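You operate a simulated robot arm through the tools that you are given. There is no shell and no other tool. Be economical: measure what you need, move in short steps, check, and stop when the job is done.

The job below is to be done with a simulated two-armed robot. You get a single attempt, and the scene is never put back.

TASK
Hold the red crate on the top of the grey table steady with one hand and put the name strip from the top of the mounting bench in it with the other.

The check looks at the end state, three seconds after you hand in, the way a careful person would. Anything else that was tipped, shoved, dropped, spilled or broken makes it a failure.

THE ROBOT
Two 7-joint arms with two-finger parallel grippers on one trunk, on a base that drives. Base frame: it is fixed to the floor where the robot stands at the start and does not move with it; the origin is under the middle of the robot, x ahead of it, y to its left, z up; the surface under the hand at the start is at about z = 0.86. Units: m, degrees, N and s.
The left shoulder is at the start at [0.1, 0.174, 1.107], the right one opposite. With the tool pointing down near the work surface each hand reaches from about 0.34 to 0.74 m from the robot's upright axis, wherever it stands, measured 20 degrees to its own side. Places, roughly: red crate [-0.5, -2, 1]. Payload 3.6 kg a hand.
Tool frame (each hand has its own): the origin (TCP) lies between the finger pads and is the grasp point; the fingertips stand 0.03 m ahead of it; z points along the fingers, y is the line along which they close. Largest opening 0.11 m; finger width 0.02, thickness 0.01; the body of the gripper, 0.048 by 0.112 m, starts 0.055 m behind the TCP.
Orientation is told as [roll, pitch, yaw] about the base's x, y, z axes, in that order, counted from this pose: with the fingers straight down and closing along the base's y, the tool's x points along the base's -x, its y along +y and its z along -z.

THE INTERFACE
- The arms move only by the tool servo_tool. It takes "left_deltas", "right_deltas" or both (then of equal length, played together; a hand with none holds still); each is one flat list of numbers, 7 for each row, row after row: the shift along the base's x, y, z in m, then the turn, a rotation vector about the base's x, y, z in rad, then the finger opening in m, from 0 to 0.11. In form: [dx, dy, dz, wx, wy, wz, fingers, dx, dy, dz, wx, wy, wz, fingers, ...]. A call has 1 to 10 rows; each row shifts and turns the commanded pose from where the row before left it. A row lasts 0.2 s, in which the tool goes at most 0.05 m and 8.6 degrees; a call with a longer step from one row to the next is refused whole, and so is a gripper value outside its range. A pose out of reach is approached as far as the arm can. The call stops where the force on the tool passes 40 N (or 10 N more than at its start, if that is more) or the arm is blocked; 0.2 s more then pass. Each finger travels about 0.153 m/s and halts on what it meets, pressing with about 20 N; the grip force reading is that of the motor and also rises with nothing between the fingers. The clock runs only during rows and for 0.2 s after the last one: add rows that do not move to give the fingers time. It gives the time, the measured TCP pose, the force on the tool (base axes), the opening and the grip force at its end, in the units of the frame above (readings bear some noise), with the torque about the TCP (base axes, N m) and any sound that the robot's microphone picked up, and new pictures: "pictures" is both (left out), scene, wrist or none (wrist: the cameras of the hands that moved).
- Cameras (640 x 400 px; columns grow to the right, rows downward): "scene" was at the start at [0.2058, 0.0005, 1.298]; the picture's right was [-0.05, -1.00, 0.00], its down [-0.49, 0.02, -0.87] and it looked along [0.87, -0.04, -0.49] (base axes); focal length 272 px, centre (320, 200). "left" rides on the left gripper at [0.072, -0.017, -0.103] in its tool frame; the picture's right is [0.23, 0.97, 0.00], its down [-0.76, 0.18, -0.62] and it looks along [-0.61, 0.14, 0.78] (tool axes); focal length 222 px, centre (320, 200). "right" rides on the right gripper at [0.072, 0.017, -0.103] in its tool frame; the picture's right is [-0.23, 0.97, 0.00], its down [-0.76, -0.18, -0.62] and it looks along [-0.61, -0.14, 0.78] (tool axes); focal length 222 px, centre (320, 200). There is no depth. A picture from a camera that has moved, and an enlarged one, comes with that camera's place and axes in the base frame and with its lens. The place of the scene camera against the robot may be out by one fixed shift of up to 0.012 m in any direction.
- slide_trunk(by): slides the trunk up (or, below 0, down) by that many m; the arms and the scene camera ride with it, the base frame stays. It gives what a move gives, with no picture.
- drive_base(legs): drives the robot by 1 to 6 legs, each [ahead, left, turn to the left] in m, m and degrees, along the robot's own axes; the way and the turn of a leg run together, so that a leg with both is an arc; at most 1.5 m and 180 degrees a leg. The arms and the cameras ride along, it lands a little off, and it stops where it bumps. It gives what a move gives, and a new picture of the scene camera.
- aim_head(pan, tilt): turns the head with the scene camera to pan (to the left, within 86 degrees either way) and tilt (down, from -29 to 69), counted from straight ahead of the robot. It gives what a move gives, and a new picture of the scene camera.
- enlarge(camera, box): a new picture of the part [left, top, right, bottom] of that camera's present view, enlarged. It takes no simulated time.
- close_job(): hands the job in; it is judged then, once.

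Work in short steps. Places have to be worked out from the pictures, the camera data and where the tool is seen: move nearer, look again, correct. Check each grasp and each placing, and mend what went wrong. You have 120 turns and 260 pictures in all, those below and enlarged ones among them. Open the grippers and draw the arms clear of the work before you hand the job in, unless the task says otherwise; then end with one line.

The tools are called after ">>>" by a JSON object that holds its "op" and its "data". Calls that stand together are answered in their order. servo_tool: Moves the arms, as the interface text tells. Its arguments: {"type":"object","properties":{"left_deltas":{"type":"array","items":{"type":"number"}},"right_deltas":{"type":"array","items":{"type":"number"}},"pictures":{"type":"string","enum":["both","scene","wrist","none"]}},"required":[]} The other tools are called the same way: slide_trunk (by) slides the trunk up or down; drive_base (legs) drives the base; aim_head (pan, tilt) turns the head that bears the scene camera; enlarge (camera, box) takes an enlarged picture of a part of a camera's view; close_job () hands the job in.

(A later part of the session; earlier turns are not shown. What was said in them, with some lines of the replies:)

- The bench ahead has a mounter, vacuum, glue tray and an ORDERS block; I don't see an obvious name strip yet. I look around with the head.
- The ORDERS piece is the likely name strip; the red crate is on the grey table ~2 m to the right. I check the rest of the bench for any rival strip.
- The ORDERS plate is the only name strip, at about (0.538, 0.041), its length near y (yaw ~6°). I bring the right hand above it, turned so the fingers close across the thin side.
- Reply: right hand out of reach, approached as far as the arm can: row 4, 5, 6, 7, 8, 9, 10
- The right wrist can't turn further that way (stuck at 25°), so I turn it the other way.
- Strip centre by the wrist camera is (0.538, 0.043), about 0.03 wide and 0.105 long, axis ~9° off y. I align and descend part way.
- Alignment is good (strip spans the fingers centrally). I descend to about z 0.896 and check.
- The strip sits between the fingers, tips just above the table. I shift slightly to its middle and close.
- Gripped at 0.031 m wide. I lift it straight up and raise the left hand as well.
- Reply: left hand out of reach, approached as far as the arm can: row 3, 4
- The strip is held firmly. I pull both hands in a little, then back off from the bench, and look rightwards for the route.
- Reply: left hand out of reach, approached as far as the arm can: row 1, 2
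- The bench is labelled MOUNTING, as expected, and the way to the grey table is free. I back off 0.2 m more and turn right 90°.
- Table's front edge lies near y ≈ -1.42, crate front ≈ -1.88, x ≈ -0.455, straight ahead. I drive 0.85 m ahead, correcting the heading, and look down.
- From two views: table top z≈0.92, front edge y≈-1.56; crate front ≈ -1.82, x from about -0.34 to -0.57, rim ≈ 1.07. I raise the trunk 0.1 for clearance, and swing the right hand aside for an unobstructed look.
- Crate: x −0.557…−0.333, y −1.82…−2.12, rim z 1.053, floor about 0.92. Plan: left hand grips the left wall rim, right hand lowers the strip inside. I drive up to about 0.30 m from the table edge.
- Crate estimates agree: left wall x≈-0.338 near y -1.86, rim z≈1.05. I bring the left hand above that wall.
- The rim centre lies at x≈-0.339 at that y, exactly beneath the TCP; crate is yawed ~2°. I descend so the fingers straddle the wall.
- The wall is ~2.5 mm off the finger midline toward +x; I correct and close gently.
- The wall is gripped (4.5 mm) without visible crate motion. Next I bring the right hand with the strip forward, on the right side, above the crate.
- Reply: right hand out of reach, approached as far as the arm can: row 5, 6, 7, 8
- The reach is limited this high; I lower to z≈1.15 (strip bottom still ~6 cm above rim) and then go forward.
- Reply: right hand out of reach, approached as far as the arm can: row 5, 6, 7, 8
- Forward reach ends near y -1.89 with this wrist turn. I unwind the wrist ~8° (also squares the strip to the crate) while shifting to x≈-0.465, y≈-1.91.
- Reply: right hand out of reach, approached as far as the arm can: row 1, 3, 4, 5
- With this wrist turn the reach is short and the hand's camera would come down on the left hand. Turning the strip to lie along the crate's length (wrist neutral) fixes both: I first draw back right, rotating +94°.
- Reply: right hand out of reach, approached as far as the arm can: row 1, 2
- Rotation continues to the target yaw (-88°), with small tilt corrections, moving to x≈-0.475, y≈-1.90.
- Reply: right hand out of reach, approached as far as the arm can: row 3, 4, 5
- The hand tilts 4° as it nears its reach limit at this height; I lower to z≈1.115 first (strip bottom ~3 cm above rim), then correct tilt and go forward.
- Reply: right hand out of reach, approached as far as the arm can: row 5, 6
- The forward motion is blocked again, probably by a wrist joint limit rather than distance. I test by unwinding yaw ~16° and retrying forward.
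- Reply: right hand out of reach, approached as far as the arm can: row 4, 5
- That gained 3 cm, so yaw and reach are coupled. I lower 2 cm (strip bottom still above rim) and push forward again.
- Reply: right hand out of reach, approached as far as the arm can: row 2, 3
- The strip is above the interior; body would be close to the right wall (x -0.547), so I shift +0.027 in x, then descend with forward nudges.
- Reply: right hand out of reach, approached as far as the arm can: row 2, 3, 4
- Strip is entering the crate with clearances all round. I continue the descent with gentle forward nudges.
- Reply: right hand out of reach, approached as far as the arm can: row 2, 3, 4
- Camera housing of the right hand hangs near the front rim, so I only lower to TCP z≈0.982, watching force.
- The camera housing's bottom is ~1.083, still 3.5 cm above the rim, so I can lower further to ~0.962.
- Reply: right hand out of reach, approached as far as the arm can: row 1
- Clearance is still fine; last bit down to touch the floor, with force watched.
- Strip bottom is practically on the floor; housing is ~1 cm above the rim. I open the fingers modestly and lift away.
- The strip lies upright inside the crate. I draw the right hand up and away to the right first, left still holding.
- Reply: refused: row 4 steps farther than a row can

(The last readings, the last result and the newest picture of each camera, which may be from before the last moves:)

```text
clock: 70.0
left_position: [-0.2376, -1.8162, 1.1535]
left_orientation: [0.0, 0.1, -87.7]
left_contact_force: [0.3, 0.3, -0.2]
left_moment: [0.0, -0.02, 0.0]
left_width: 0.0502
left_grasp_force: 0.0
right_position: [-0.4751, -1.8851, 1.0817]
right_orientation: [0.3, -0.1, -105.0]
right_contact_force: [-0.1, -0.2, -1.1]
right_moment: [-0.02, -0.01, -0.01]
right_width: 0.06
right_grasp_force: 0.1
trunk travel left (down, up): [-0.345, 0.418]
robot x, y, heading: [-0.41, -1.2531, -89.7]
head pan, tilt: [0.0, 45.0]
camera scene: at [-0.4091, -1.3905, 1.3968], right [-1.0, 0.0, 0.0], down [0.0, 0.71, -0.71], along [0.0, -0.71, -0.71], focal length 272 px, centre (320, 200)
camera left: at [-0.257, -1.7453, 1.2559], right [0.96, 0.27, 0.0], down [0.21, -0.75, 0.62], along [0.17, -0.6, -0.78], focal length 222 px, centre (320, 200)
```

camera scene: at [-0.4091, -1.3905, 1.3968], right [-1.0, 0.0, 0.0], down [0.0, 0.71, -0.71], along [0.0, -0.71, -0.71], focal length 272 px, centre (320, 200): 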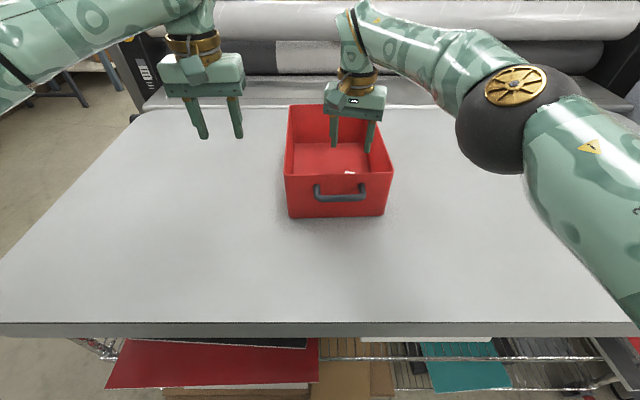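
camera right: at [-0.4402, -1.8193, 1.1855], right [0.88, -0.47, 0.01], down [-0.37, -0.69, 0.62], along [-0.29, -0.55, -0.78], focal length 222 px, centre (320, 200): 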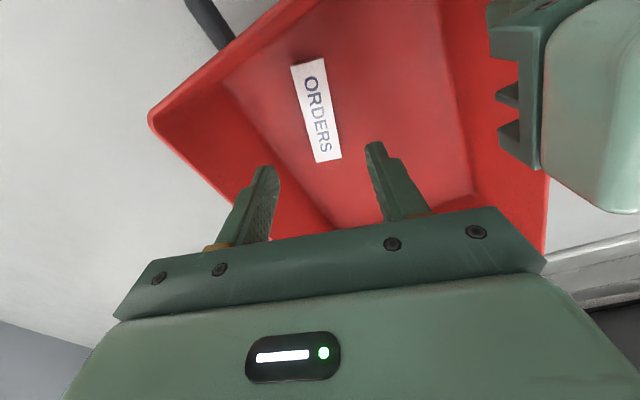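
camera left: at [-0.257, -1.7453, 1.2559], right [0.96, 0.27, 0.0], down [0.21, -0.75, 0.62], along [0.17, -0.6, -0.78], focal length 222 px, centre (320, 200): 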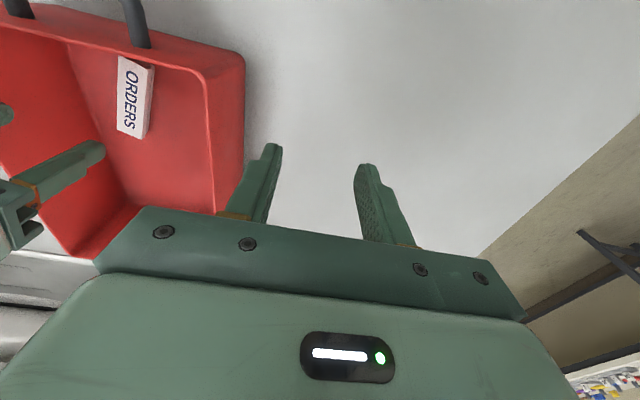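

The right move was refused for step length, while the left let go cleanly; the crate hasn't moved. The right fingers hang free over the interior, so I raise them straight up, then away.

>>> {"op": "servo_tool", "data": {"right_deltas": [0, 0, 0.03, 0, 0, 0, 0.06, 0, 0.0, 0.03, 0, 0, 0, 0.06, 0, 0.01, 0.03, 0, 0, 0, 0.06, -0.03, 0.03, 0.01, 0, 0, 0, 0.06, -0.03, 0.03, 0, 0, 0, 0, 0.06, -0.03, 0.03, 0, 0, 0, 0, 0.06, -0.03, 0.03, 0, 0, 0, 0, 0.06, 0, 0, 0, 0, 0, 0, 0.06]}}

>>> {"op": "enlarge", "data": {"camera": "scene", "box": [240, 90, 432, 210]}}

```text
clock: 71.8
left_position: [-0.2354, -1.8159, 1.1531]
left_orientation: [-0.1, 0.1, -87.7]
left_contact_force: [0.5, -1.2, -0.3]
left_moment: [0.0, 0.0, -0.03]
left_width: 0.0501
left_grasp_force: 0.1
right_position: [-0.5938, -1.748, 1.1747]
right_orientation: [0.3, 0.0, -104.9]
right_contact_force: [-0.2, 0.1, 0.5]
right_moment: [0.0, -0.02, -0.03]
right_width: 0.0599
right_grasp_force: 0.1
right hand out of reach, approached as far as the arm can: row 1, 2
trunk travel left (down, up): [-0.345, 0.418]
robot x, y, heading: [-0.4093, -1.2501, -89.7]
head pan, tilt: [0.0, 45.0]
camera scene: at [-0.4072, -1.3905, 1.3968], right [-1.0, 0.0, 0.0], down [0.0, 0.71, -0.71], along [0.0, -0.71, -0.71], focal length 272 px, centre (320, 200)
camera right: at [-0.5605, -1.6834, 1.2778], right [0.88, -0.47, 0.0], down [-0.37, -0.69, 0.62], along [-0.29, -0.55, -0.78], focal length 222 px, centre (320, 200)
```

scene: 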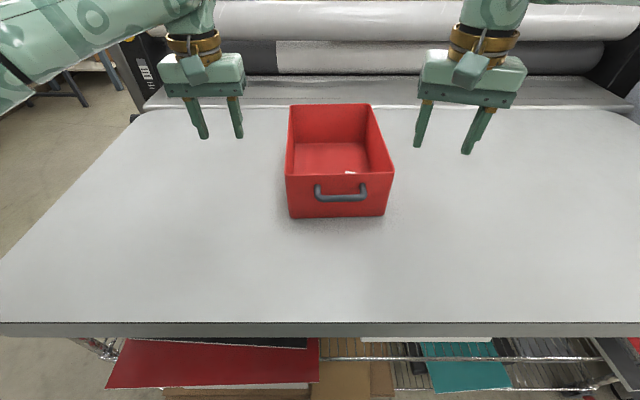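
right: 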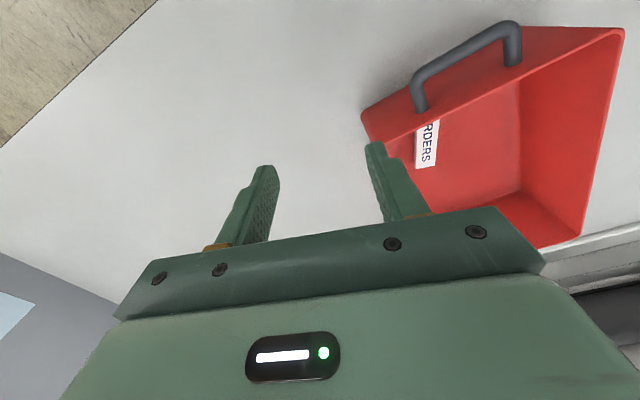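

```text
3.33 times, centred on (336, 150) of scene
camera zoom: at [-0.4072, -1.3905, 1.3968], right [-1.0, 0.0, 0.0], down [0.0, 0.71, -0.71], along [0.0, -0.71, -0.71], focal length 908 px, centre (267, 367)
```

zoom: 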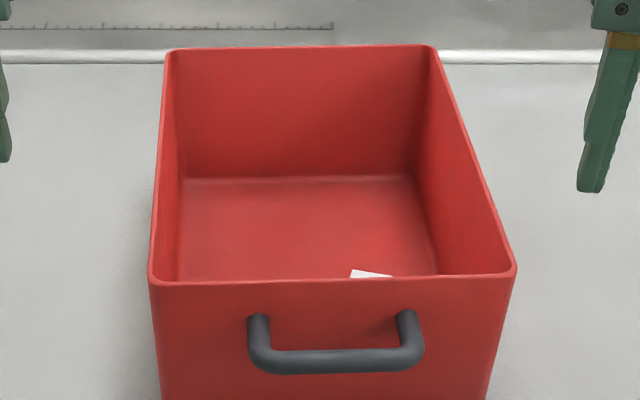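

The strip lies flat in the crate, the crate stands where it was, and both hands are open and clear, so I hand in.

>>> {"op": "close_job", "data": {}}

```text
The job is handed in.
```

The ORDERS name strip now lies in the red crate, placed with the right hand while the left held the crate's rim; the crate did not shift, nothing else was disturbed, and both hands are open and clear.
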